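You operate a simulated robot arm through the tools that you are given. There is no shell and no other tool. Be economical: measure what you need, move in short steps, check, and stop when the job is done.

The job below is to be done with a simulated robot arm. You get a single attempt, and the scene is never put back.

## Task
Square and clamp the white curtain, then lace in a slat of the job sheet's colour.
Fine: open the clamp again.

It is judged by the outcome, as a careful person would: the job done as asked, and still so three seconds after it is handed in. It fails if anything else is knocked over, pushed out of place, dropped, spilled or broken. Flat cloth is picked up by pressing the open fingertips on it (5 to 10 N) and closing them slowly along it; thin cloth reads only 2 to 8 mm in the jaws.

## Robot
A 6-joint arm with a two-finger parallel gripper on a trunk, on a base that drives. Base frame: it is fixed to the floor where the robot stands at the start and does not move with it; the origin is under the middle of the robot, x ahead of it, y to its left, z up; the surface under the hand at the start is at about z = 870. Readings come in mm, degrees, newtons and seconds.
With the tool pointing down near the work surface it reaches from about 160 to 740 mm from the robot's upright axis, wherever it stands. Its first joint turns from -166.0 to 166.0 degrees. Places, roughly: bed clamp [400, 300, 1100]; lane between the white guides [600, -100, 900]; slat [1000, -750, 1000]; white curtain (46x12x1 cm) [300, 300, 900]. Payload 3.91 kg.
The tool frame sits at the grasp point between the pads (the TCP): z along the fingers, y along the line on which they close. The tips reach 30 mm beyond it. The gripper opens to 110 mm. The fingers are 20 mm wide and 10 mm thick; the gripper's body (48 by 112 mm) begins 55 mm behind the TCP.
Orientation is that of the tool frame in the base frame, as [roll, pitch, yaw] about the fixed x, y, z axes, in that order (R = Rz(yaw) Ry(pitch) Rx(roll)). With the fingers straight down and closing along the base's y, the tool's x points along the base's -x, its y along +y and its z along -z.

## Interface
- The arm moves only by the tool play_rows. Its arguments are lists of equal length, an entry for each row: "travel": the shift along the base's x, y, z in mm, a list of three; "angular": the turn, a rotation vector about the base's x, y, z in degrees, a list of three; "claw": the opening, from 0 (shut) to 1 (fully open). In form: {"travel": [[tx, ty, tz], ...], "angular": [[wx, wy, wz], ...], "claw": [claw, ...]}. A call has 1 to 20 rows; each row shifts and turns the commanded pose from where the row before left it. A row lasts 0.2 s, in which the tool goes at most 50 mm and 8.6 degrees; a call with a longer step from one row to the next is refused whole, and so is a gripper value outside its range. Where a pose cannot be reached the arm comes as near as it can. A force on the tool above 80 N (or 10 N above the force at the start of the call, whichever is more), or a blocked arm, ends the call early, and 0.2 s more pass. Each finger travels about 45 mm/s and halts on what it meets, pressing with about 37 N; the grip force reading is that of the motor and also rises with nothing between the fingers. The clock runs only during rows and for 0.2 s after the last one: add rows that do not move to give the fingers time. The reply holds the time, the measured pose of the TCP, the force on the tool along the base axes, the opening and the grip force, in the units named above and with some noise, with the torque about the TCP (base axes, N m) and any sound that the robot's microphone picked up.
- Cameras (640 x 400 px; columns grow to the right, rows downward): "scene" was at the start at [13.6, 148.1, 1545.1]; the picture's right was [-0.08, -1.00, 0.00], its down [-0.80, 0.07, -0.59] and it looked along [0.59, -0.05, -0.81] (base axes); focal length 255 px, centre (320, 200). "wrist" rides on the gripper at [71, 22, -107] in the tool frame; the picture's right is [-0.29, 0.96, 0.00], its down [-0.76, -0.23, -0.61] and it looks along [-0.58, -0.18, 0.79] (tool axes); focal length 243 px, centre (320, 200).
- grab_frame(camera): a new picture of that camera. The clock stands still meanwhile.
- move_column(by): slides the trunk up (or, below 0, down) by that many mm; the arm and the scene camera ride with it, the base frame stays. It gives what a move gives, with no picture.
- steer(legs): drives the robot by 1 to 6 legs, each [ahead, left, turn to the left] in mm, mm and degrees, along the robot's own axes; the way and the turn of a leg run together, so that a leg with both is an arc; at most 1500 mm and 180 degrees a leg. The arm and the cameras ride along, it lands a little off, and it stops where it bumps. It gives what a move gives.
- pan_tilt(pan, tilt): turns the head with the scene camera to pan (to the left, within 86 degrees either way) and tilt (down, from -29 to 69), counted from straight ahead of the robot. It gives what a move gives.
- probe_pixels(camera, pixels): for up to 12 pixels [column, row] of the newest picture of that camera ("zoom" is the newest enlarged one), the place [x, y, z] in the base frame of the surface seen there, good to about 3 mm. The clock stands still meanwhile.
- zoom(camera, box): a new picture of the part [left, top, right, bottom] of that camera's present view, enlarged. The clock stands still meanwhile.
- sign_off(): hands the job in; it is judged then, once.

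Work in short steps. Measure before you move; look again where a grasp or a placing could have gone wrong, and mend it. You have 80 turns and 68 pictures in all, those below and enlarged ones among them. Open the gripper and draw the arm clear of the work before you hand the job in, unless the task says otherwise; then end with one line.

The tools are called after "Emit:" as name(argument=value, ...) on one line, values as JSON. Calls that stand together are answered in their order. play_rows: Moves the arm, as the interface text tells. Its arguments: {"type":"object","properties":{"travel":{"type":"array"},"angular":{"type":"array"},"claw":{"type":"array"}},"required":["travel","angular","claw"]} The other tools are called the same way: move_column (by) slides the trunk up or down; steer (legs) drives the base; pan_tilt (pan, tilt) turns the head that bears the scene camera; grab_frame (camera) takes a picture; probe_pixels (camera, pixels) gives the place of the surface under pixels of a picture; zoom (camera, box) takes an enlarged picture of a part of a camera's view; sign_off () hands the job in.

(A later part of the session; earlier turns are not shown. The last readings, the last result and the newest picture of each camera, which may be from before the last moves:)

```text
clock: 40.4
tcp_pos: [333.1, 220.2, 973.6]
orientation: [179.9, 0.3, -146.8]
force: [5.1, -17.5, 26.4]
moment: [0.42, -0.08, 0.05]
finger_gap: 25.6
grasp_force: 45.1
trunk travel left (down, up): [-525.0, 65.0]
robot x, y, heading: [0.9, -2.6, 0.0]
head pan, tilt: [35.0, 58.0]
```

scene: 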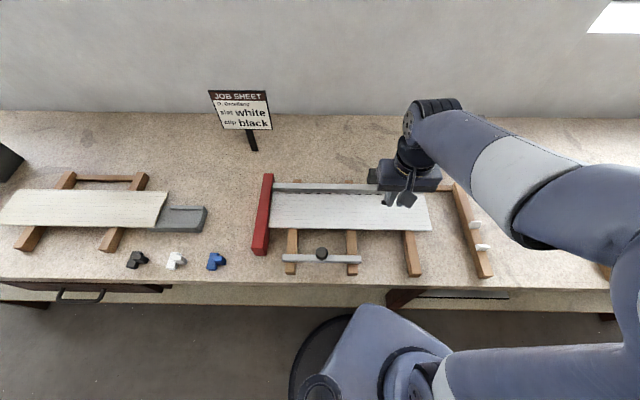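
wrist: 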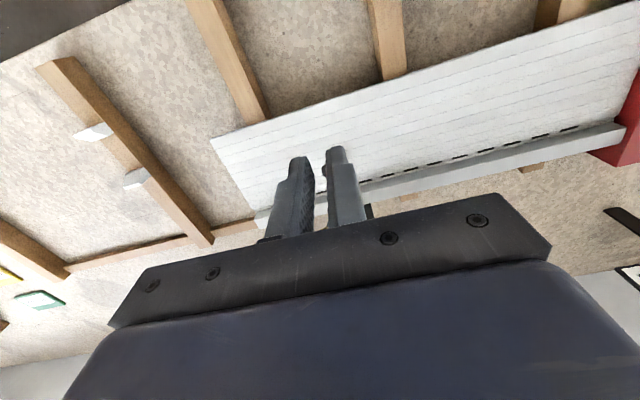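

Still moving with constant resistance; continue.

Emit:
play_rows(travel=[[0.4, 0.3, -3], [0.5, 0.3, -3], [0.5, 0.4, -3], [0.6, 0.4, -3], [0, 0, 0]], angular=[[0, 0, 0], [0, 0, 0], [0, 0, 0], [0, 0, 0], [0, 0, 0]], claw=[0.1, 0.1, 0.1, 0.1, 0.1])

Emit:
zoom(camera="wrist", box=[160, 60, 480, 260])

```text
clock: 41.6
tcp_pos: [333.4, 220.5, 964.3]
orientation: [179.9, 0.1, -146.8]
force: [6.9, -16.9, 31.0]
moment: [0.38, 0.42, 0.07]
finger_gap: 25.5
grasp_force: 45.4
trunk travel left (down, up): [-525.0, 65.0]
robot x, y, heading: [1.0, 0.2, -0.1]
head pan, tilt: [35.0, 58.0]
```

```text
2.00 times, centred on (320, 160) of wrist
```

zoom: 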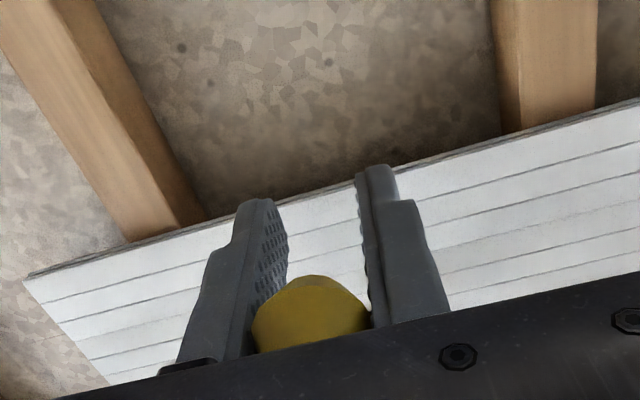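

The ball has slid ~15 mm up in the fingers, so the lever has stopped — pad presumably seated. Release, and look.

Emit:
play_rows(travel=[[0, 0, 0], [0, 0, 0], [0, 0, 0], [0, 0, 40], [0, 0, 45], [0, 0, 45], [22, -33, 0], [22, -33, 0], [22, -33, 0], [22, -33, 0]], angular=[[0, 0, 0], [0, 0, 0], [0, 0, 0], [0, 0, 0], [0, 0, 0], [0, 0, 0], [0, 0, 0], [0, 0, 0], [0, 0, 0], [0, 0, 0]], claw=[0.3, 0.5, 0.6, 0.6, 0.6, 0.6, 0.6, 0.6, 0.6, 0.6])

Emit:
zoom(camera="scene", box=[300, 140, 460, 240])

Emit:
probe_pixels(camera="zoom", pixels=[[360, 200], [340, 200], [320, 200], [310, 180], [300, 150], [330, 230], [320, 220], [350, 220]])

```text
clock: 43.8
tcp_pos: [419.2, 89.5, 1093.2]
orientation: [-180.0, 0.0, -146.8]
force: [0.5, 0.6, 0.1]
moment: [0.02, 0.02, 0.0]
finger_gap: 65.9
grasp_force: 0.0
trunk travel left (down, up): [-525.0, 65.0]
robot x, y, heading: [-1.0, -3.9, 0.2]
head pan, tilt: [35.0, 58.0]
```

```text
4.00 times, centred on (380, 190) of scene
```

zoom: 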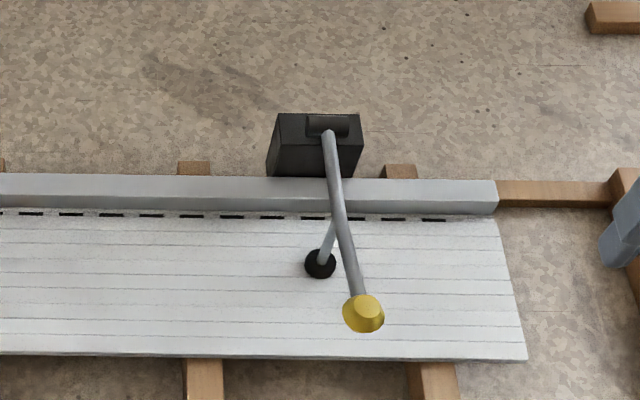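

```text
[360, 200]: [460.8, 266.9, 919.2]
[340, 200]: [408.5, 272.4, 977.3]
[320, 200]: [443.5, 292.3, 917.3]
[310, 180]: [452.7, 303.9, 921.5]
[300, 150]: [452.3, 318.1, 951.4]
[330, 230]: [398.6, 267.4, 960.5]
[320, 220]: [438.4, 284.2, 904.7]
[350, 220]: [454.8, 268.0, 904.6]
```

Lever now lies over with the pad on the curtain. Probe the pad and ball heights.

Emit:
probe_pixels(camera="zoom", pixels=[[313, 268], [320, 276], [328, 250], [365, 305], [350, 318], [378, 318], [335, 170], [355, 285]])

Emit:
zoom(camera="scene", box=[365, 185, 405, 225])

```text
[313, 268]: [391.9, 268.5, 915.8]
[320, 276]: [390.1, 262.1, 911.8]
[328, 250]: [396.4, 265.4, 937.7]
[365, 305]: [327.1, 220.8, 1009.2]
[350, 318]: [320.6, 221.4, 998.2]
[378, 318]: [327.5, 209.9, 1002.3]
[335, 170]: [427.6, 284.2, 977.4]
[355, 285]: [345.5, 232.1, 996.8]
```

```text
10.00 times, centred on (385, 205) of scene
```

zoom: 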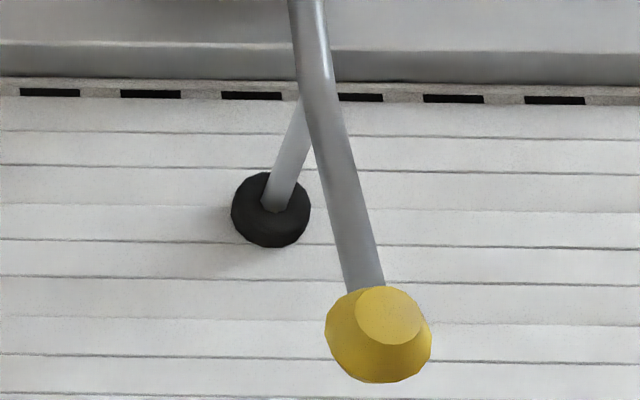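

Pad appears on or within a couple mm of the curtain (top 912–916 vs cloth 906). I'll press the ball from above with closed fingertips to make sure it is fully home.

Emit:
play_rows(travel=[[-23.5, 32, 0], [-23.5, 32, 0], [-23.5, 32, 0], [-23.5, 32, 0], [0, 0, -25], [0, 0, -23], [0, 0, -3], [0, 0, -3], [0, 0, -3], [0, 0, 0]], angular=[[0, 0, 0], [0, 0, 0], [0, 0, 0], [0, 0, 0], [0, 0, 0], [0, 0, 0], [0, 0, 0], [0, 0, 0], [0, 0, 0], [0, 0, 0]], claw=[0.2, 0, 0, 0, 0, 0, 0, 0, 0, 0])

```text
clock: 46.0
tcp_pos: [325.6, 218.9, 1039.9]
orientation: [-180.0, 0.6, -146.8]
force: [-5.0, 1.3, 66.8]
moment: [0.0, -0.01, -0.02]
finger_gap: 0.3
grasp_force: 37.1
trunk travel left (down, up): [-525.0, 65.0]
robot x, y, heading: [0.6, 2.1, 0.2]
head pan, tilt: [35.0, 58.0]
```

67 N against a hard stop: the clamp is home. Retract up and toward the robot, then drive along the bench (+u) to see the slats.

Emit:
play_rows(travel=[[0, 0, 40], [0, 0, 45], [0, 0, 45], [0, -30, 20], [0, -40, 0], [0, -40, 0], [0, -40, 0], [0, -40, 0]], angular=[[0, 0, 0], [0, 0, 0], [0, 0, 0], [0, 0, 0], [0, 0, 0], [0, 0, 0], [0, 0, 0], [0, 0, 0]], claw=[0, 0, 0, 0, 0, 0, 0, 0])

Emit:
steer(legs=[[331, -500, 0]])

Emit:
pan_tilt(pan=0, tilt=40)

Emit:
grab_frame(camera="scene")

```text
clock: 47.8
tcp_pos: [325.5, 29.7, 1185.1]
orientation: [180.0, 0.0, -146.7]
force: [0.4, -0.2, -0.3]
moment: [0.0, -0.02, -0.02]
finger_gap: 0.0
grasp_force: 36.6
trunk travel left (down, up): [-525.0, 65.0]
robot x, y, heading: [-0.5, -2.6, 0.3]
head pan, tilt: [35.0, 58.0]
```

```text
clock: 51.2
tcp_pos: [665.4, -478.4, 1184.1]
orientation: [180.0, 0.1, -146.8]
force: [0.3, -0.9, -0.1]
moment: [0.0, 0.0, 0.02]
finger_gap: 0.0
grasp_force: 37.1
trunk travel left (down, up): [-525.0, 65.0]
robot x, y, heading: [336.6, -508.6, 0.1]
head pan, tilt: [35.0, 58.0]
```

```text
clock: 52.2
tcp_pos: [664.5, -477.9, 1184.1]
orientation: [-179.9, 0.0, -146.7]
force: [0.0, 0.5, -0.2]
moment: [0.01, 0.05, -0.03]
finger_gap: 0.2
grasp_force: 36.8
trunk travel left (down, up): [-525.0, 65.0]
robot x, y, heading: [337.2, -508.5, 0.0]
head pan, tilt: [0.0, 40.0]
```

```text
30 pictures are left
```

scene: 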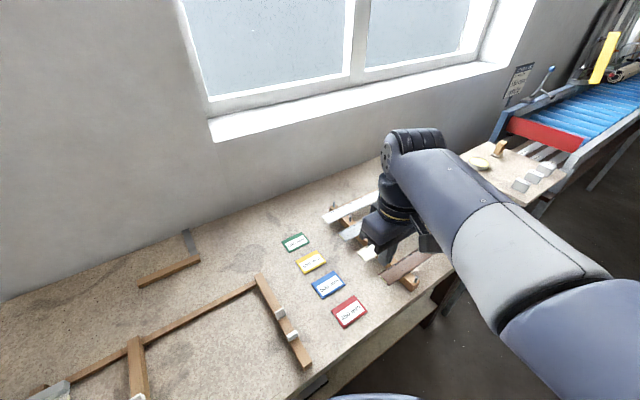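

Cards (green/yellow/blue/red) lie beside a rack with several slats at (385,240). Swing the arm left out of view, then zoom on both.

Emit:
play_rows(travel=[[-30, 40, 0], [-30, 40, 0], [-30, 40, 0], [-10, 45, 0], [0, 45, 0], [0, 45, 0], [0, 45, 0]], angular=[[0, 0, 0], [0, 0, 0], [0, 0, 0], [0, 0, 0], [0, 0, 0], [0, 0, 0], [0, 0, 0]], claw=[0, 0, 0, 0, 0, 0, 0])

Emit:
pan_tilt(pan=-12, tilt=45)

Emit:
grab_frame(camera="scene")

```text
clock: 53.8
tcp_pos: [563.9, -175.6, 1183.4]
orientation: [-180.0, -0.1, -146.6]
force: [0.0, 0.8, 0.1]
moment: [0.01, 0.0, 0.0]
finger_gap: 0.0
grasp_force: 36.8
trunk travel left (down, up): [-525.0, 65.0]
robot x, y, heading: [336.5, -510.2, 0.2]
head pan, tilt: [0.0, 40.0]
```

```text
clock: 54.5
tcp_pos: [563.8, -177.3, 1184.3]
orientation: [-180.0, 0.0, -146.7]
force: [-0.2, 0.2, 0.3]
moment: [0.01, -0.02, 0.0]
finger_gap: 0.0
grasp_force: 37.1
trunk travel left (down, up): [-525.0, 65.0]
robot x, y, heading: [340.4, -506.0, 0.2]
head pan, tilt: [-12.0, 45.0]
```

```text
29 pictures are left
```

scene: 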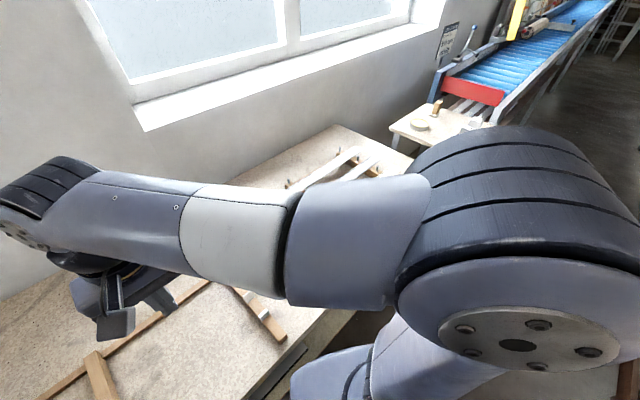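

The upper arm blocks now; swing the arm to the right side instead and drive 350 mm further along the bench.

Emit:
play_rows(travel=[[30, -40, 0], [30, -40, 0], [30, -40, 0], [25, -40, 0], [20, -40, 0], [15, -40, 0], [10, -40, 0], [5, -40, 0], [0, -40, 0], [0, -40, 0], [-5, -40, 0], [-10, -40, 0], [-15, -40, 0], [-20, -40, 0], [-25, -40, 0], [-25, -40, 0], [-25, -40, 0]], angular=[[0, 0, 0], [0, 0, 0], [0, 0, 0], [0, 0, 0], [0, 0, 0], [0, 0, 0], [0, 0, 0], [0, 0, 0], [0, 0, 0], [0, 0, 0], [0, 0, 0], [0, 0, 0], [0, 0, 0], [0, 0, 0], [0, 0, 0], [0, 0, 0], [0, 0, 0]], claw=[0, 0, 0, 0, 0, 0, 0, 0, 0, 0, 0, 0, 0, 0, 0, 0, 0])

Emit:
steer(legs=[[193, -292, 0]])

Emit:
pan_tilt(pan=15, tilt=50)

Emit:
grab_frame(camera="scene")

```text
clock: 58.1
tcp_pos: [604.8, -857.8, 1184.0]
orientation: [-180.0, 0.0, -146.6]
force: [-0.5, 0.4, -0.5]
moment: [0.02, 0.03, 0.03]
finger_gap: 0.0
grasp_force: 36.8
trunk travel left (down, up): [-525.0, 65.0]
robot x, y, heading: [336.8, -505.6, 0.4]
head pan, tilt: [-12.0, 45.0]
```

```text
clock: 60.4
tcp_pos: [797.3, -1150.5, 1184.9]
orientation: [180.0, 0.0, -146.5]
force: [-0.1, 0.2, 0.4]
moment: [0.05, 0.03, -0.01]
finger_gap: 0.0
grasp_force: 36.7
trunk travel left (down, up): [-525.0, 65.0]
robot x, y, heading: [530.2, -799.3, 0.3]
head pan, tilt: [-12.0, 45.0]
```

```text
clock: 61.3
tcp_pos: [797.3, -1150.2, 1184.8]
orientation: [-179.9, 0.0, -146.6]
force: [-0.2, 0.8, 0.3]
moment: [-0.01, 0.0, -0.03]
finger_gap: 0.0
grasp_force: 36.8
trunk travel left (down, up): [-525.0, 65.0]
robot x, y, heading: [531.2, -800.7, 0.4]
head pan, tilt: [15.0, 50.0]
```

```text
28 pictures are left
```

scene: 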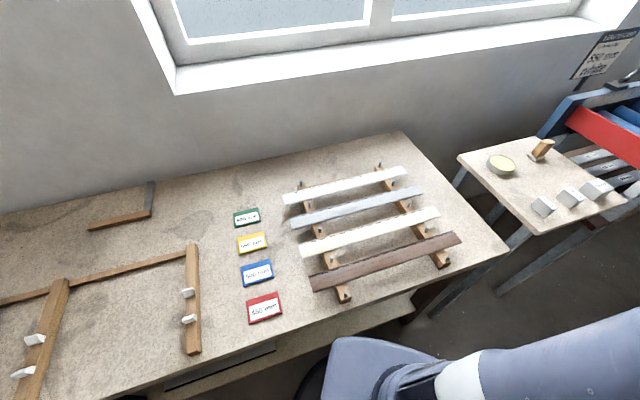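

Four slats on the rack: white-ish, grey, ivory, brown, with a card in front of each. Zoom on cards, slats, and the sign at right.

Emit:
zoom(camera="scene", box=[225, 200, 315, 330])

Emit:
zoom(camera="scene", box=[270, 150, 470, 310])

Emit:
zoom(camera="scene", box=[560, 20, 640, 90])

```text
3.08 times, centred on (270, 265) of scene
```

zoom: 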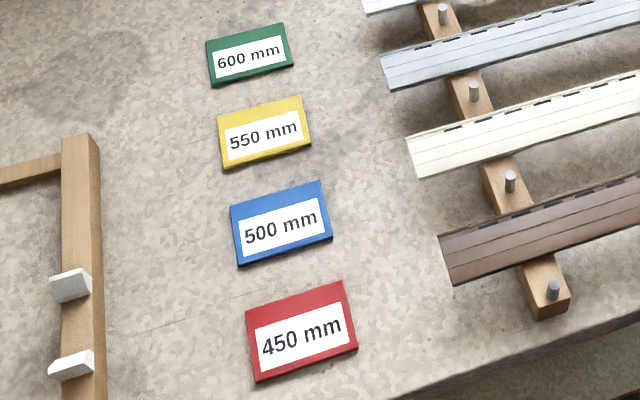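

```text
2.50 times, centred on (370, 230) of scene
```

zoom: 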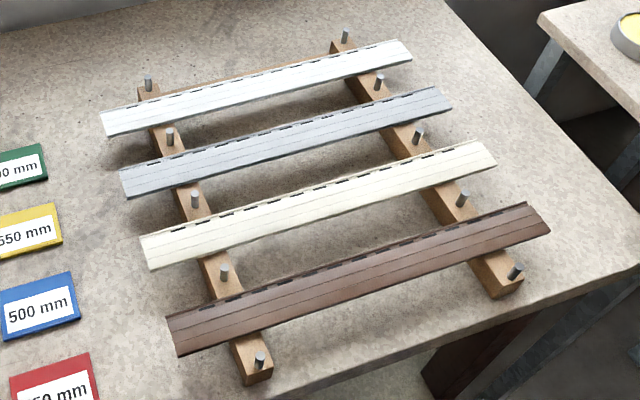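

```text
5.71 times, centred on (600, 55) of scene
```

zoom: 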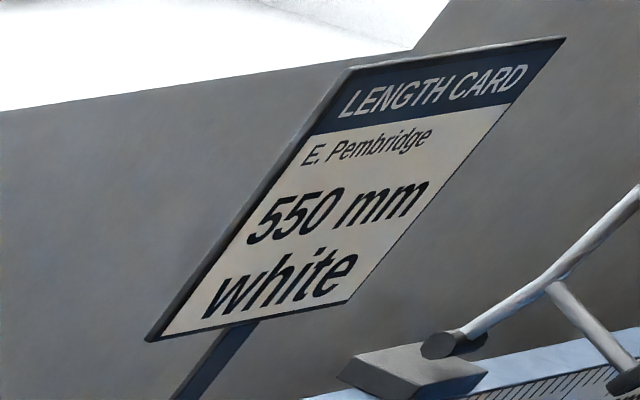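

The white slat is the farthest; slotted edge faces the wall like the curtain's, so orientation is kept. Measure it.

Emit:
grab_frame(camera="scene")

Emit:
probe_pixels(camera="scene", pixels=[[283, 193], [285, 203], [407, 168], [409, 174], [345, 185], [329, 178], [331, 205], [378, 164], [392, 183], [315, 180], [327, 193], [379, 179]])

Emit:
probe_pixels(camera="scene", pixels=[[188, 291], [189, 318], [193, 250], [194, 345], [34, 339], [22, 372], [301, 182], [305, 205], [318, 231], [402, 207], [340, 208], [195, 290]])

```text
24 pictures are left
```

scene: 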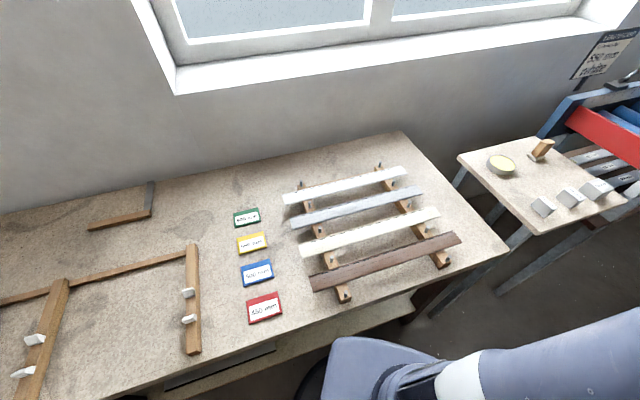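

```text
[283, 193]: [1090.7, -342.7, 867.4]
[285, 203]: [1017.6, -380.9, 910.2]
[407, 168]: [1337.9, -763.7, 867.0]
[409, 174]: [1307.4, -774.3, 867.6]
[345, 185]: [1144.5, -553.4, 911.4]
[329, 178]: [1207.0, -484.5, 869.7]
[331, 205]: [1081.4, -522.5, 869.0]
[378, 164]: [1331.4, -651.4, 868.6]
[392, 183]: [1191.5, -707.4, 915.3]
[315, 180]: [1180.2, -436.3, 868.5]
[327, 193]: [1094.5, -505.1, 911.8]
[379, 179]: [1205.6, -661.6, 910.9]
```

```text
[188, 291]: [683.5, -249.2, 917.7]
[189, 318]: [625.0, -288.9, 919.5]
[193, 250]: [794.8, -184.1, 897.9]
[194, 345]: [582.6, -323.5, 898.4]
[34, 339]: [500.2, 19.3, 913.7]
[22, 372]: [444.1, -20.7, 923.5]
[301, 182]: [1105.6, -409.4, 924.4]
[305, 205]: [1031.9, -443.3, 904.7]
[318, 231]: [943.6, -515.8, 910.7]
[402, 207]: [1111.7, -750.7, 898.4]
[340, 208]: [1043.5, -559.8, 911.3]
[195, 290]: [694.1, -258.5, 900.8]
```

White slat lies at v≈648, from u≈885 (centre ~u 1115), on battens with pins. Drive 150 mm further so it is straight ahead, then bring the arm over it with the fingers set to close across the slat.

Emit:
steer(legs=[[84, -124, 0]])

Emit:
play_rows(travel=[[18, 42, 0], [18, 42, 0], [18, 42, 0], [18, 42, 0], [18, 42, 0], [18, 42, 0], [18, 42, 0], [18, 42, 0], [18, 42, 0], [18, 42, 0], [18, 42, 0], [18, 42, 0], [18, 42, 0], [15, 42, 0], [10, 42, -20], [10, 42, -30], [0, 41, -40]], angular=[[0, 0, -8.13], [0, 0, -8.13], [0, 0, -8.13], [0, 0, -8.13], [0, 0, -8.13], [0, 0, -8.13], [0, 0, -8.13], [0, 0, -8.13], [0, 0, -8.13], [0, 0, -8.13], [0, 0, -8.13], [0, 0, 0], [0, 0, 0], [0, 0, 0], [0, 0, 0], [0, 0, 0], [0, 0, 0]], claw=[0, 0.1, 0.2, 0.3, 0.4, 0.6, 0.6, 0.6, 0.6, 0.6, 0.6, 0.6, 0.6, 0.6, 0.6, 0.6, 0.6])

Emit:
grab_frame(camera="wrist")

```text
clock: 62.7
tcp_pos: [883.8, -1274.3, 1184.1]
orientation: [-180.0, -0.1, -146.3]
force: [-0.5, -0.2, -0.5]
moment: [-0.01, 0.03, 0.01]
finger_gap: 0.0
grasp_force: 37.6
trunk travel left (down, up): [-525.0, 65.0]
robot x, y, heading: [615.6, -926.9, 0.4]
head pan, tilt: [15.0, 50.0]
```

```text
refused: row 16 steps farther than a row can; nothing moved
```

```text
23 pictures are left
```

wrist: 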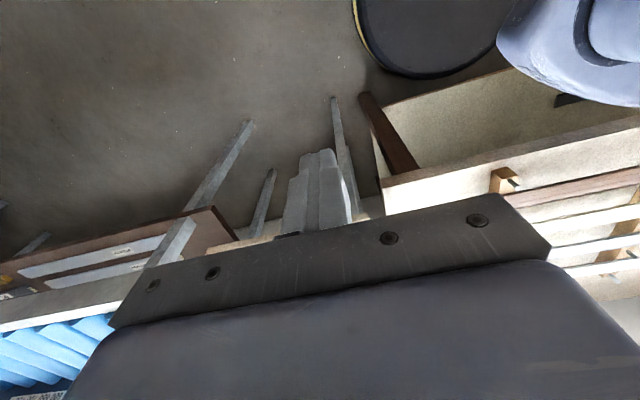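

The move was refused (row too long, nothing moved). Redo it with even rows to (1160,-562,1060).

Emit:
play_rows(travel=[[15.3, 39.6, 0], [15.3, 39.6, 0], [15.3, 39.6, 0], [15.3, 39.6, 0], [15.3, 39.6, 0], [15.3, 39.6, 0], [15.3, 39.6, 0], [15.3, 39.6, 0], [15.3, 39.6, 0], [15.3, 39.6, 0], [15.3, 39.6, -15], [15.3, 39.6, -15], [15.3, 39.6, -15], [15.3, 39.6, -15], [15.3, 39.6, -15], [15.3, 39.6, -15], [15.3, 39.6, -15], [15.3, 39.6, -15]], angular=[[0, 0, -8.15], [0, 0, -8.15], [0, 0, -8.15], [0, 0, -8.15], [0, 0, -8.15], [0, 0, -8.15], [0, 0, -8.15], [0, 0, -8.15], [0, 0, -8.15], [0, 0, -8.15], [0, 0, -8.15], [0, 0, 0], [0, 0, 0], [0, 0, 0], [0, 0, 0], [0, 0, 0], [0, 0, 0], [0, 0, 0]], claw=[0, 0.1, 0.2, 0.3, 0.4, 0.6, 0.6, 0.6, 0.6, 0.6, 0.6, 0.6, 0.6, 0.6, 0.6, 0.6, 0.6, 0.6])

Emit:
grab_frame(camera="wrist")

```text
clock: 66.5
tcp_pos: [1159.8, -559.2, 1063.2]
orientation: [-179.9, 0.0, 124.1]
force: [-0.2, 0.1, 0.1]
moment: [0.0, -0.01, 0.01]
finger_gap: 66.2
grasp_force: 0.0
trunk travel left (down, up): [-525.0, 65.0]
robot x, y, heading: [613.1, -922.9, 0.3]
head pan, tilt: [15.0, 50.0]
```

```text
22 pictures are left
```

wrist: 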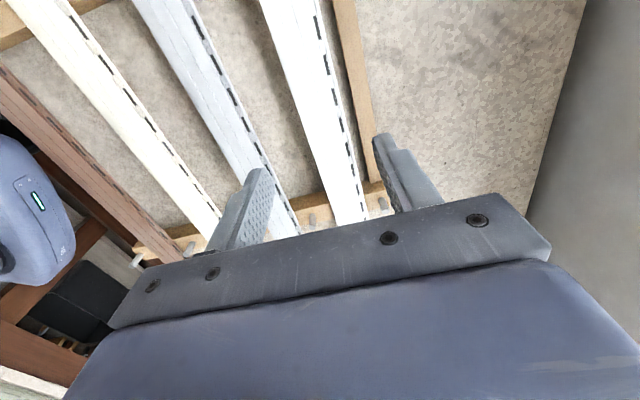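

White slat passes between the fingers. Probe both its edges at several rows and the right end.

Emit:
probe_pixels(camera="wrist", pixels=[[268, 4], [316, 4], [306, 100], [345, 100], [322, 160], [354, 160], [338, 220], [364, 218], [283, 50], [331, 50]])

```text
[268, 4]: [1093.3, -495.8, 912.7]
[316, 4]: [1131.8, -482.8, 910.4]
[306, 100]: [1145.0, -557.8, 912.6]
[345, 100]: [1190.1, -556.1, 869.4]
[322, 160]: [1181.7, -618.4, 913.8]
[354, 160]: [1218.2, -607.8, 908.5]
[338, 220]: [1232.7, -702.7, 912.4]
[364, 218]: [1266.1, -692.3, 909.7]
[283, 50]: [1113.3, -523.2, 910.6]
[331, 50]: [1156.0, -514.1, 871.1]
```

Slat spans v 630–670 (40 mm wide), centre u≈1106; the TCP sits at u 1112, v 649. Descend to z 908 and close gently across it.

Emit:
play_rows(travel=[[0.5, 0.5, -45], [0, 0, -45], [0, 0, -40], [0, 0, -15], [0, 0, -10], [0, 0, 0], [0, 0, 0], [0, 0, 0], [0, 0, 0]], angular=[[0, 0, 0], [0, 0, 0], [0, 0, 0], [0, 0, 0], [0, 0, 0], [0, 0, 0], [0, 0, 0], [0, 0, 0], [0, 0, 0]], claw=[0.6, 0.6, 0.6, 0.6, 0.6, 0.5, 0.4, 0.3, 0.3])

```text
clock: 68.5
tcp_pos: [1156.8, -559.2, 909.8]
orientation: [-179.8, 0.0, 124.0]
force: [-1.2, -1.1, 3.2]
moment: [-0.01, 0.09, 0.02]
finger_gap: 44.7
grasp_force: 36.8
trunk travel left (down, up): [-525.0, 65.0]
robot x, y, heading: [611.0, -923.9, 0.5]
head pan, tilt: [15.0, 50.0]
```

Slat gripped (44.7 mm). Lift 130 mm, draw back over the near side, and check the grip before driving.

Emit:
play_rows(travel=[[0, 0, 15], [0, 0, 30], [0, 0, 45], [0, 0, 40], [-33, -22, 0], [-33, -22, 0], [-33, -22, 0], [-33, -22, 0], [-33, -22, 0]], angular=[[0, 0, 0], [0, 0, 0], [0, 0, 0], [0, 0, 0], [0, 0, 0], [0, 0, 0], [0, 0, 0], [0, 0, 0], [0, 0, 0]], claw=[0.3, 0.3, 0.3, 0.3, 0.3, 0.3, 0.3, 0.3, 0.3])

Emit:
grab_frame(camera="scene")

```text
clock: 70.5
tcp_pos: [992.7, -670.9, 1039.6]
orientation: [-180.0, 0.0, 124.1]
force: [-0.8, 0.2, -1.0]
moment: [0.03, -0.01, 0.04]
finger_gap: 45.0
grasp_force: 37.4
trunk travel left (down, up): [-525.0, 65.0]
robot x, y, heading: [614.5, -927.8, 0.6]
head pan, tilt: [15.0, 50.0]
```

```text
21 pictures are left
```

scene: 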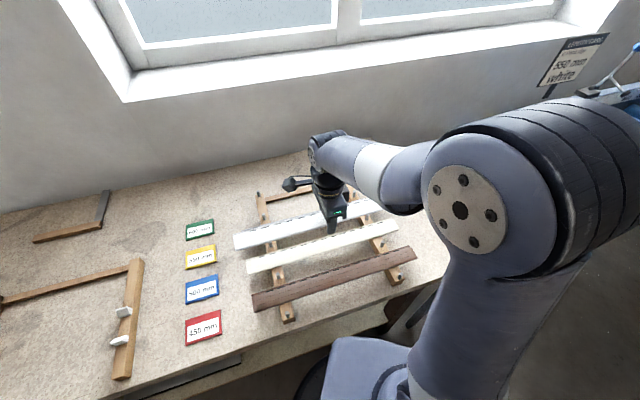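

Slat is held level. Probe its ends for length, then drive back along the bench.

Emit:
probe_pixels(camera="scene", pixels=[[235, 238], [238, 248], [380, 206], [376, 201], [300, 223], [300, 230]])

Emit:
steer(legs=[[-409, 617, 0]])

Emit:
pan_tilt(pan=40, tilt=50)

Emit:
grab_frame(camera="scene")

```text
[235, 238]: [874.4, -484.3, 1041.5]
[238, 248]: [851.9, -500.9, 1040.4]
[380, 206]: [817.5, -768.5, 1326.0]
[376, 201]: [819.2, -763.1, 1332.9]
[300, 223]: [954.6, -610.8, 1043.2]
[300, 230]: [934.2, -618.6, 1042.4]
```

```text
clock: 74.5
tcp_pos: [559.6, -60.8, 1040.2]
orientation: [-179.9, -0.1, 124.9]
force: [0.1, -0.2, -0.1]
moment: [0.01, -0.04, 0.01]
finger_gap: 44.4
grasp_force: 37.3
trunk travel left (down, up): [-525.0, 65.0]
robot x, y, heading: [184.5, -323.3, 1.4]
head pan, tilt: [15.0, 50.0]
```

```text
clock: 75.4
tcp_pos: [559.4, -60.6, 1040.5]
orientation: [-179.9, -0.1, 124.9]
force: [0.5, -0.6, -1.6]
moment: [0.02, 0.03, -0.01]
finger_gap: 44.7
grasp_force: 36.5
trunk travel left (down, up): [-525.0, 65.0]
robot x, y, heading: [180.5, -318.8, 1.2]
head pan, tilt: [40.0, 50.0]
```

```text
20 pictures are left
```

scene: 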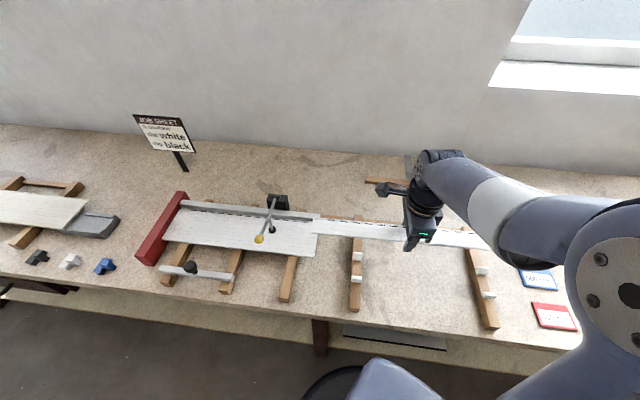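

Slat is above the lane area, its left end near the curtain. Zoom on the guides to find the lane's centre line accurately.

Emit:
zoom(camera="scene", box=[300, 215, 400, 315])

```text
4.00 times, centred on (350, 265) of scene
```

zoom: 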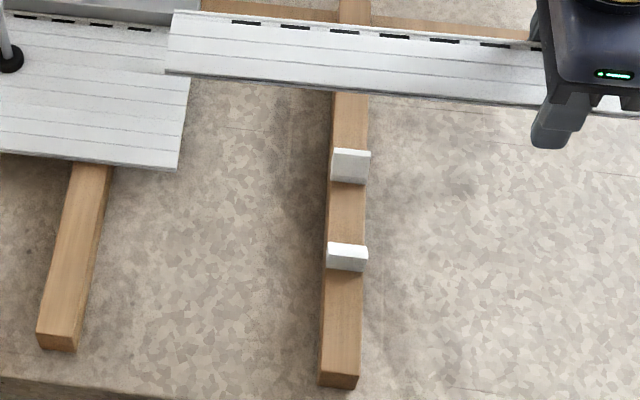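

Probe the far guide's inner face and near guide's top edge, plus curtain near edge and the slat's edges.

Emit:
probe_pixels(camera="zoom", pixels=[[340, 178], [360, 178], [350, 165], [350, 154], [340, 245], [358, 247], [347, 250], [100, 158], [20, 146], [178, 166], [220, 75], [300, 84]])

```text
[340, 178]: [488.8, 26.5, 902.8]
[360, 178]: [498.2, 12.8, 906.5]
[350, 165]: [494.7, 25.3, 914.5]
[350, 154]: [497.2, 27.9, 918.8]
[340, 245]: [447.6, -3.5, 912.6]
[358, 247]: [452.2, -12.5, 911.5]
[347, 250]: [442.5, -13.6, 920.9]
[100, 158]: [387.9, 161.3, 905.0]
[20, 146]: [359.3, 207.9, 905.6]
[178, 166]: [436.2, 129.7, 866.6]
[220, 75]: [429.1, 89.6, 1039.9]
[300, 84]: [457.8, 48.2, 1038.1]
```

Lane centre is v≈396 (inner faces ≈372–420 at base, flared up); slat 45 mm wide fits. Move to u 400, v 396 with yaw 124, lowering to z 935 (slat bottom just above the guide tops).

Emit:
play_rows(travel=[[-2.5, -16.5, 0], [-2.5, -16.5, 0], [-2.5, -16.6, 0], [0, 0, -35], [0, 0, -35], [0, 0, -33], [0, 0, 0]], angular=[[0, 0, -0.3], [0, 0, -0.3], [0, 0, -0.3], [0, 0, 0], [0, 0, 0], [0, 0, 0], [0, 0, 0]], claw=[0.3, 0.3, 0.3, 0.3, 0.3, 0.3, 0.3])

Emit:
zoom(camera="scene", box=[300, 200, 530, 330])

```text
clock: 77.0
tcp_pos: [555.4, -107.8, 937.2]
orientation: [-179.9, 0.0, 124.0]
force: [-0.2, 0.9, -0.2]
moment: [0.04, 0.01, 0.0]
finger_gap: 44.9
grasp_force: 37.2
trunk travel left (down, up): [-525.0, 65.0]
robot x, y, heading: [183.8, -320.7, 1.5]
head pan, tilt: [40.0, 50.0]
```

```text
2.78 times, centred on (415, 265) of scene
```

zoom: 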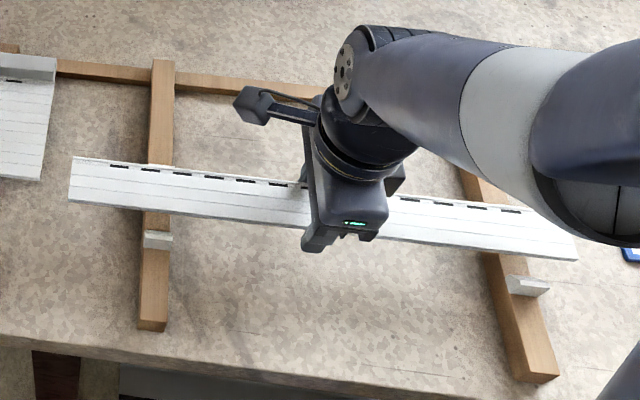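

Measured v≈400; needs 396. Shift 4 mm to -v, lower to z 922 and probe slat edges at both guide pairs.

Emit:
play_rows(travel=[[-3.4, -2.3, 0], [0, 0, -8], [0, 0, 0]], angular=[[0, 0, 0], [0, 0, 0], [0, 0, 0]], claw=[0.3, 0.3, 0.3])

Emit:
zoom(camera="scene", box=[300, 200, 530, 330])

Emit:
probe_pixels(camera="zoom", pixels=[[80, 198], [152, 206], [250, 217], [450, 241], [550, 254], [90, 163], [210, 177], [480, 207], [157, 232], [525, 280], [155, 160], [78, 178]])

```text
clock: 77.8
tcp_pos: [550.5, -111.5, 930.0]
orientation: [179.9, 0.1, 123.9]
force: [0.7, 0.0, -0.8]
moment: [0.01, -0.02, -0.01]
finger_gap: 44.7
grasp_force: 36.9
trunk travel left (down, up): [-525.0, 65.0]
robot x, y, heading: [183.3, -319.9, 1.3]
head pan, tilt: [40.0, 50.0]
```

```text
2.78 times, centred on (415, 265) of scene
```

zoom: 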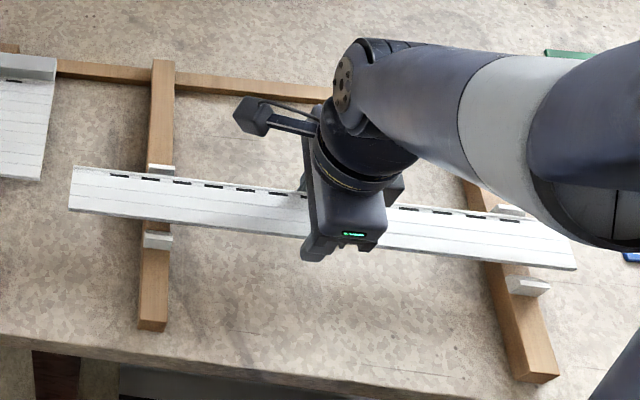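

```text
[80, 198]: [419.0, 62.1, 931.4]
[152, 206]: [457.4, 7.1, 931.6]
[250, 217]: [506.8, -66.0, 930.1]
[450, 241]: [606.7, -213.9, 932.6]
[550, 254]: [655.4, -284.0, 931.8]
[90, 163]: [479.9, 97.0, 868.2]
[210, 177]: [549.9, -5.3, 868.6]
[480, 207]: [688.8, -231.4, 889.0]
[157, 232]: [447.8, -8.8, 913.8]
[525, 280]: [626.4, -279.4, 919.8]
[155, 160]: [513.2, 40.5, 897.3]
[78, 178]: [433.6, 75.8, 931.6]
```

Slat lies nicely between the guides (row 206 vs guide row 232/165). Nudge +1.5 mm in v and lower in 3 mm steps watching force.

Emit:
play_rows(travel=[[1.2, 0.8, -4], [0, 0, -4], [0, 0, -3], [0, 0, -3], [0, 0, 0]], angular=[[0, 0, 0], [0, 0, 0], [0, 0, 0], [0, 0, 0], [0, 0, 0]], claw=[0.3, 0.3, 0.3, 0.3, 0.3])

```text
clock: 79.0
tcp_pos: [551.2, -110.7, 915.8]
orientation: [180.0, 0.0, 123.9]
force: [0.1, 0.7, -0.7]
moment: [0.01, 0.0, -0.01]
finger_gap: 44.4
grasp_force: 36.5
trunk travel left (down, up): [-525.0, 65.0]
robot x, y, heading: [184.1, -321.8, 1.3]
head pan, tilt: [40.0, 50.0]
```

No contact yet; lower further in 1.5 mm steps.

Emit:
play_rows(travel=[[0, 0, -2], [0, 0, -1.5], [0, 0, -1.5], [0, 0, -1], [0, 0, 0]], angular=[[0, 0, 0], [0, 0, 0], [0, 0, 0], [0, 0, 0], [0, 0, 0]], claw=[0.3, 0.3, 0.3, 0.3, 0.3])

Emit:
zoom(camera="scene", box=[300, 200, 530, 330])

```text
clock: 80.2
tcp_pos: [549.9, -112.2, 908.6]
orientation: [-180.0, -0.1, 124.0]
force: [-0.2, 0.8, -0.4]
moment: [0.03, -0.02, -0.03]
finger_gap: 44.6
grasp_force: 37.2
trunk travel left (down, up): [-525.0, 65.0]
robot x, y, heading: [184.8, -323.4, 1.2]
head pan, tilt: [40.0, 50.0]
```

```text
2.78 times, centred on (415, 265) of scene
```

zoom: 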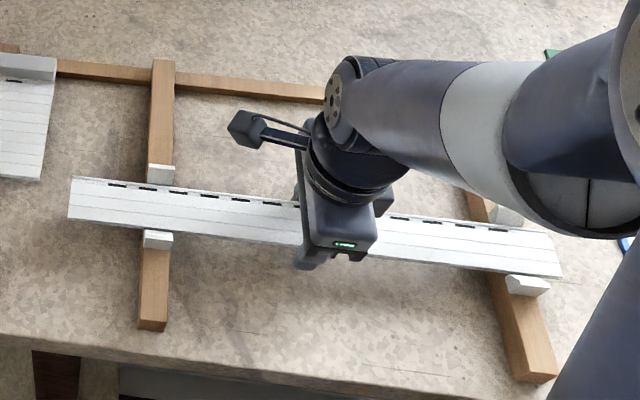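

Slat sits between both guide pairs. Lower until contact with battens.

Emit:
play_rows(travel=[[0, 0, -1], [0, 0, -1], [0, 0, 0]], angular=[[0, 0, 0], [0, 0, 0], [0, 0, 0]], claw=[0.3, 0.3, 0.3])

```text
clock: 81.0
tcp_pos: [548.5, -111.2, 906.4]
orientation: [179.9, 0.0, 124.0]
force: [-0.7, -0.8, -1.0]
moment: [0.03, 0.02, 0.0]
finger_gap: 44.6
grasp_force: 37.6
trunk travel left (down, up): [-525.0, 65.0]
robot x, y, heading: [185.6, -320.5, 1.3]
head pan, tilt: [40.0, 50.0]
```

Still free; continue down 1 mm at a time.

Emit:
play_rows(travel=[[0, 0, -1], [0, 0, -1], [0, 0, -1], [0, 0, 0]], angular=[[0, 0, 0], [0, 0, 0], [0, 0, 0], [0, 0, 0]], claw=[0.3, 0.3, 0.3, 0.3])

Emit:
zoom(camera="scene", box=[310, 240, 410, 310])

Emit:
probe_pixels(camera="zoom", pixels=[[110, 130], [200, 145], [300, 160], [110, 100], [250, 130], [40, 60]])

```text
clock: 82.0
tcp_pos: [550.7, -111.1, 904.4]
orientation: [179.9, 0.0, 124.1]
force: [1.2, -1.7, 9.5]
moment: [-0.2, 0.14, 0.01]
finger_gap: 44.6
grasp_force: 36.8
trunk travel left (down, up): [-525.0, 65.0]
robot x, y, heading: [181.2, -321.6, 1.5]
head pan, tilt: [40.0, 50.0]
```

```text
5.71 times, centred on (360, 275) of scene
```

zoom: 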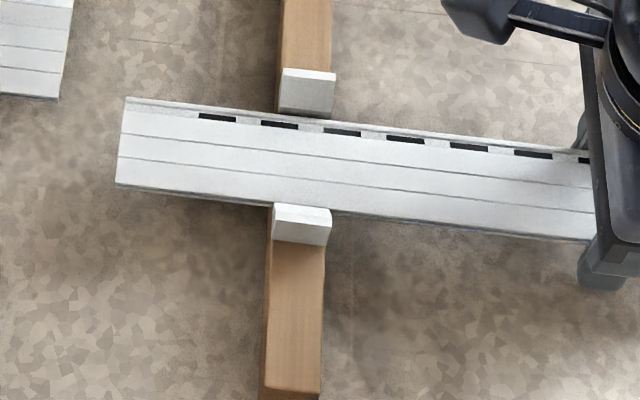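

```text
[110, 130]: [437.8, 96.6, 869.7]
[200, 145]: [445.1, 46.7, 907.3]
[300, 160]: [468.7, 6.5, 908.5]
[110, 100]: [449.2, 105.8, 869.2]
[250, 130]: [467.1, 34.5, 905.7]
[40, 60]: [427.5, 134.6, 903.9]
```

Contact (9.5 N), slat seated on battens. Ease 0.7 mm up and slide along -u 55 mm, entering the curtain's edge.

Emit:
play_rows(travel=[[0, 0, 0.7], [-4.5, 6.6, 0], [-4.5, 6.6, 0], [-4.5, 6.6, 0], [-2.8, 4.15, 0], [-2.8, 4.15, 0], [-2.8, 4.15, 0], [-2.8, 4.15, 0], [-2.8, 4.15, 0], [-2.8, 4.15, 0], [0, 0, 0]], angular=[[0, 0, 0], [0, 0, 0], [0, 0, 0], [0, 0, 0], [0, 0, 0], [0, 0, 0], [0, 0, 0], [0, 0, 0], [0, 0, 0], [0, 0, 0], [0, 0, 0]], claw=[0.3, 0.3, 0.3, 0.3, 0.3, 0.3, 0.3, 0.3, 0.3, 0.3, 0.3])

Emit:
zoom(camera="scene", box=[270, 210, 400, 300])

```text
clock: 84.4
tcp_pos: [519.9, -66.3, 904.6]
orientation: [179.9, 0.0, 124.0]
force: [-0.1, -0.7, -1.0]
moment: [-0.01, 0.03, -0.02]
finger_gap: 44.3
grasp_force: 37.0
trunk travel left (down, up): [-525.0, 65.0]
robot x, y, heading: [182.4, -320.9, 1.4]
head pan, tilt: [40.0, 50.0]
```

```text
4.44 times, centred on (335, 255) of scene
```

zoom: 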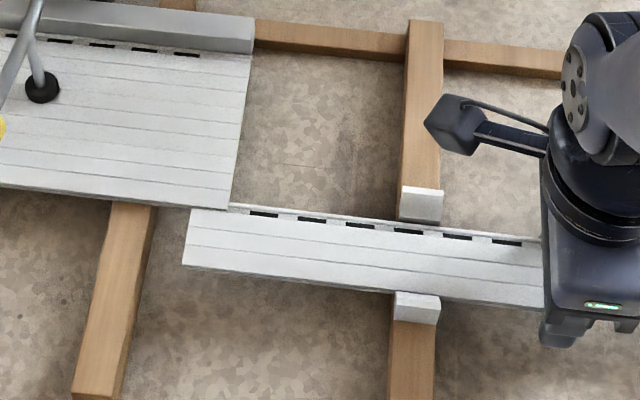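

The slat's hook strip has tucked in under the curtain's edge with no side force. Slide 70 mm further.

Emit:
play_rows(travel=[[-3.9, 5.8, 0], [-3.9, 5.8, 0], [-3.9, 5.8, 0], [-3.9, 5.8, 0], [-3.9, 5.8, 0], [-3.9, 5.8, 0], [-3.9, 5.8, 0], [-3.9, 5.8, 0], [-3.9, 5.8, 0], [-3.9, 5.8, 0], [0, 0, 0]], angular=[[0, 0, 0], [0, 0, 0], [0, 0, 0], [0, 0, 0], [0, 0, 0], [0, 0, 0], [0, 0, 0], [0, 0, 0], [0, 0, 0], [0, 0, 0], [0, 0, 0]], claw=[0.3, 0.3, 0.3, 0.3, 0.3, 0.3, 0.3, 0.3, 0.3, 0.3, 0.3])

```text
clock: 86.8
tcp_pos: [483.6, -13.7, 906.3]
orientation: [-180.0, 0.0, 123.9]
force: [34.0, -38.2, 12.0]
moment: [-0.01, 0.08, -0.17]
finger_gap: 44.7
grasp_force: 37.3
trunk travel left (down, up): [-525.0, 65.0]
robot x, y, heading: [184.8, -325.3, 1.2]
head pan, tilt: [40.0, 50.0]
```

~51 N along +u: finger fronts (u≈272) have met the guide batten (its right face u≈268). Back off, release and lift, then look.

Emit:
play_rows(travel=[[3.4, -5, 0], [0, 0, 0], [0, 0, 0], [0, 0, 0], [0, 0, 35], [0, 0, 40], [20, -30, 20], [20, -30, 0], [20, -30, 0]], angular=[[0, 0, 0], [0, 0, 0], [0, 0, 0], [0, 0, 0], [0, 0, 0], [0, 0, 0], [0, 0, 0], [0, 0, 0], [0, 0, 0]], claw=[0.3, 0.45, 0.6, 0.6, 0.6, 0.6, 0.6, 0.3, 0])

Emit:
zoom(camera="scene", box=[220, 180, 500, 355])

```text
clock: 88.8
tcp_pos: [544.6, -103.7, 999.2]
orientation: [180.0, 0.1, 124.1]
force: [0.6, 0.3, 0.2]
moment: [0.01, 0.02, 0.01]
finger_gap: 14.6
grasp_force: 0.0
trunk travel left (down, up): [-525.0, 65.0]
robot x, y, heading: [181.6, -319.9, 1.6]
head pan, tilt: [40.0, 50.0]
```

```text
2.29 times, centred on (360, 268) of scene
```

zoom: 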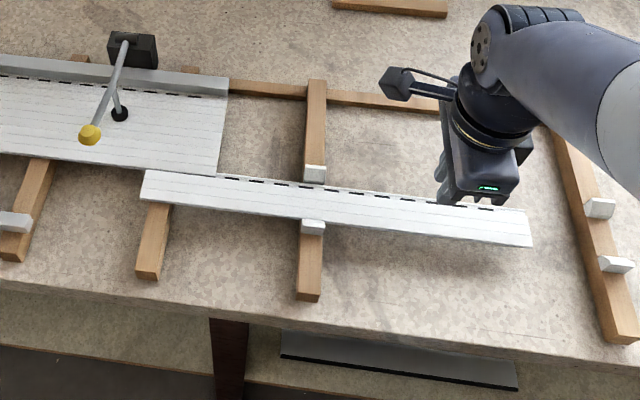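

Engaged over ~80 mm. Probe the slat's right end face for end-pushing.

Emit:
probe_pixels(camera="zoom", pixels=[[525, 213], [527, 228], [529, 243], [400, 215], [320, 205], [145, 175], [143, 195], [216, 165]])

```text
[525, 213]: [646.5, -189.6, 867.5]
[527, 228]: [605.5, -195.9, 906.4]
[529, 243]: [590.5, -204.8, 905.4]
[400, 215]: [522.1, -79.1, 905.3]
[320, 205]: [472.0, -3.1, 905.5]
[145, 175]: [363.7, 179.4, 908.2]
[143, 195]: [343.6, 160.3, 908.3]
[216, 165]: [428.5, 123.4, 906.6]
```

Right end at u≈503, z 905. Go behind it (u 525, v 396), close fingers, lower to tip z≈892.

Emit:
play_rows(travel=[[25.7, -36.7, 0], [25.7, -36.7, 0], [25.8, -36.7, 0], [0, 0, -40], [0, 0, -37], [0, 0, 0]], angular=[[0, 0, 0], [0, 0, 0], [0, 0, 0], [0, 0, 0], [0, 0, 0], [0, 0, 0]], claw=[0, 0, 0, 0, 0, 0])

Emit:
grab_frame(camera="wrist")

```text
clock: 90.2
tcp_pos: [623.1, -213.2, 923.0]
orientation: [-180.0, 0.0, 124.0]
force: [0.0, 0.1, 0.5]
moment: [-0.02, -0.01, 0.03]
finger_gap: 0.1
grasp_force: 36.9
trunk travel left (down, up): [-525.0, 65.0]
robot x, y, heading: [181.5, -320.7, 1.7]
head pan, tilt: [40.0, 50.0]
```

```text
12 pictures are left
```

wrist: 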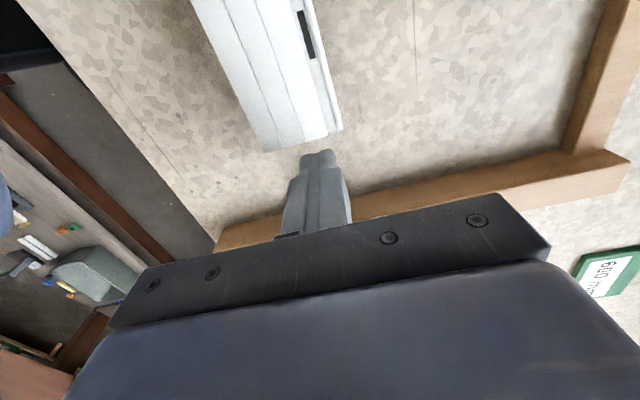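

Fingers line up with the slat's end. Push along -u 110 mm.

Emit:
play_rows(travel=[[-5.6, 8.3, 0], [-5.6, 8.3, 0], [-5.6, 8.3, 0], [-5.6, 8.3, 0], [-5.6, 8.3, 0], [-5.6, 8.3, 0], [-5.6, 8.3, 0], [-5.6, 8.3, 0], [-5.6, 8.3, 0], [-5.6, 8.3, 0], [-5.6, 8.3, 0], [0, 0, 0]], angular=[[0, 0, 0], [0, 0, 0], [0, 0, 0], [0, 0, 0], [0, 0, 0], [0, 0, 0], [0, 0, 0], [0, 0, 0], [0, 0, 0], [0, 0, 0], [0, 0, 0], [0, 0, 0]], claw=[0, 0, 0, 0, 0, 0, 0, 0, 0, 0, 0, 0])

Emit:
zoom(camera="scene", box=[180, 180, 460, 355])

```text
clock: 92.8
tcp_pos: [558.9, -121.5, 922.9]
orientation: [180.0, -0.1, 124.0]
force: [0.1, 0.8, 0.3]
moment: [-0.02, 0.01, -0.01]
finger_gap: 0.0
grasp_force: 36.8
trunk travel left (down, up): [-525.0, 65.0]
robot x, y, heading: [185.6, -324.9, 1.1]
head pan, tilt: [40.0, 50.0]
```

```text
2.29 times, centred on (320, 268) of scene
```

zoom: 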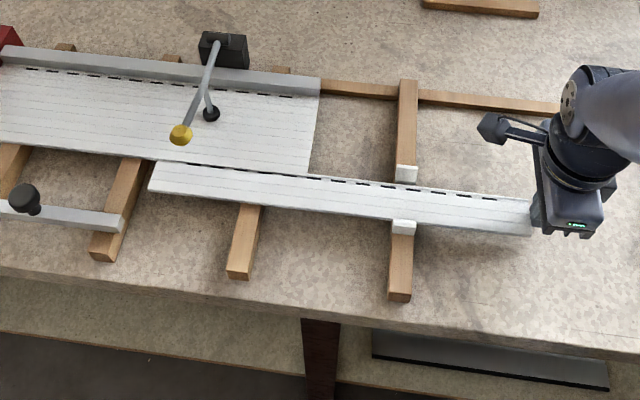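

Sliding well, clear of the knob bar. Push 125 mm further (TCP to u≈288, short of the guide batten).

Emit:
play_rows(travel=[[-5.37, 7.96, 0], [-5.37, 7.96, 0], [-5.37, 7.96, 0], [-5.37, 7.96, 0], [-5.37, 7.96, 0], [-5.37, 7.96, 0], [-5.37, 7.96, 0], [-5.37, 7.96, 0], [-5.37, 7.96, 0], [-5.37, 7.96, 0], [-5.37, 7.96, 0], [-5.37, 7.96, 0], [-5.37, 7.96, 0], [0, 0, 0]], angular=[[0, 0, 0], [0, 0, 0], [0, 0, 0], [0, 0, 0], [0, 0, 0], [0, 0, 0], [0, 0, 0], [0, 0, 0], [0, 0, 0], [0, 0, 0], [0, 0, 0], [0, 0, 0], [0, 0, 0], [0, 0, 0]], claw=[0, 0, 0, 0, 0, 0, 0, 0, 0, 0, 0, 0, 0, 0])

Emit:
zoom(camera="scene", box=[140, 180, 420, 355])

```text
clock: 95.8
tcp_pos: [489.6, -18.9, 922.0]
orientation: [-179.9, 0.0, 123.9]
force: [0.1, 0.4, -0.4]
moment: [0.0, 0.01, 0.0]
finger_gap: 0.0
grasp_force: 37.2
trunk travel left (down, up): [-525.0, 65.0]
robot x, y, heading: [186.0, -319.1, 1.5]
head pan, tilt: [40.0, 50.0]
```

```text
2.29 times, centred on (280, 268) of scene
```

zoom: 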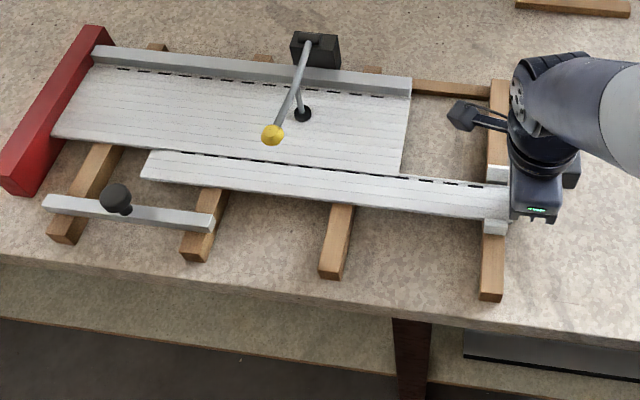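

Now raise the tips to z≈902 to pass over the guide batten between the guides and push 78 mm.

Emit:
play_rows(travel=[[1.1, -1.7, 5], [0, 0, 5], [-5.6, 8.3, 0], [-5.6, 8.3, 0], [-5.6, 8.3, 0], [-5.6, 8.3, 0], [-5.6, 8.3, 0], [-5.6, 8.3, 0], [-5.6, 8.3, 0], [-5.6, 8.3, 0], [0, 0, 0]], angular=[[0, 0, 0], [0, 0, 0], [0, 0, 0], [0, 0, 0], [0, 0, 0], [0, 0, 0], [0, 0, 0], [0, 0, 0], [0, 0, 0], [0, 0, 0], [0, 0, 0]], claw=[0, 0, 0, 0, 0, 0, 0, 0, 0, 0, 0])

Emit:
zoom(camera="scene", box=[140, 180, 420, 355])

```text
clock: 98.2
tcp_pos: [445.5, 47.9, 933.3]
orientation: [180.0, 0.0, 124.0]
force: [-0.4, 0.8, -0.2]
moment: [-0.01, -0.01, -0.01]
finger_gap: 0.0
grasp_force: 36.9
trunk travel left (down, up): [-525.0, 65.0]
robot x, y, heading: [182.8, -321.0, 1.6]
head pan, tilt: [40.0, 50.0]
```

```text
2.29 times, centred on (280, 268) of scene
```

zoom: 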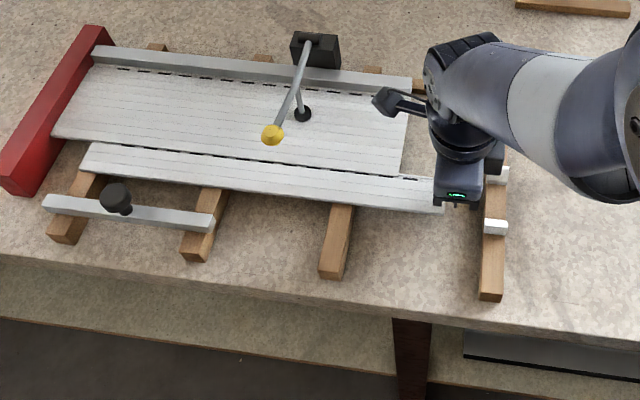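

Past the guides. Lower tips to z≈893 and push the next 50 mm.

Emit:
play_rows(travel=[[0, 0, -5], [0, 0, -4.5], [-5.6, 8.3, 0], [-5.6, 8.3, 0], [-5.6, 8.3, 0], [-5.6, 8.3, 0], [-2.8, 4.15, 0], [-2.8, 4.15, 0], [0, 0, 0]], angular=[[0, 0, 0], [0, 0, 0], [0, 0, 0], [0, 0, 0], [0, 0, 0], [0, 0, 0], [0, 0, 0], [0, 0, 0], [0, 0, 0]], claw=[0, 0, 0, 0, 0, 0, 0, 0, 0])

Emit:
zoom(camera="scene", box=[130, 180, 360, 320])

```text
clock: 100.2
tcp_pos: [416.5, 87.4, 924.0]
orientation: [-180.0, 0.0, 124.1]
force: [-0.3, 0.0, 0.0]
moment: [-0.01, -0.01, -0.01]
finger_gap: 0.0
grasp_force: 37.1
trunk travel left (down, up): [-525.0, 65.0]
robot x, y, heading: [181.8, -320.9, 1.3]
head pan, tilt: [40.0, 50.0]
```

```text
2.78 times, centred on (245, 250) of scene
```

zoom: 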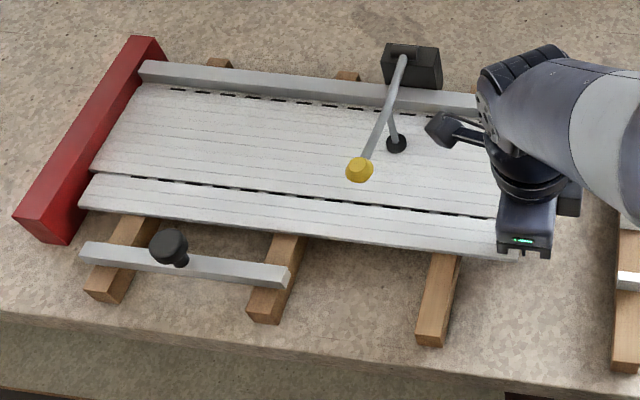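

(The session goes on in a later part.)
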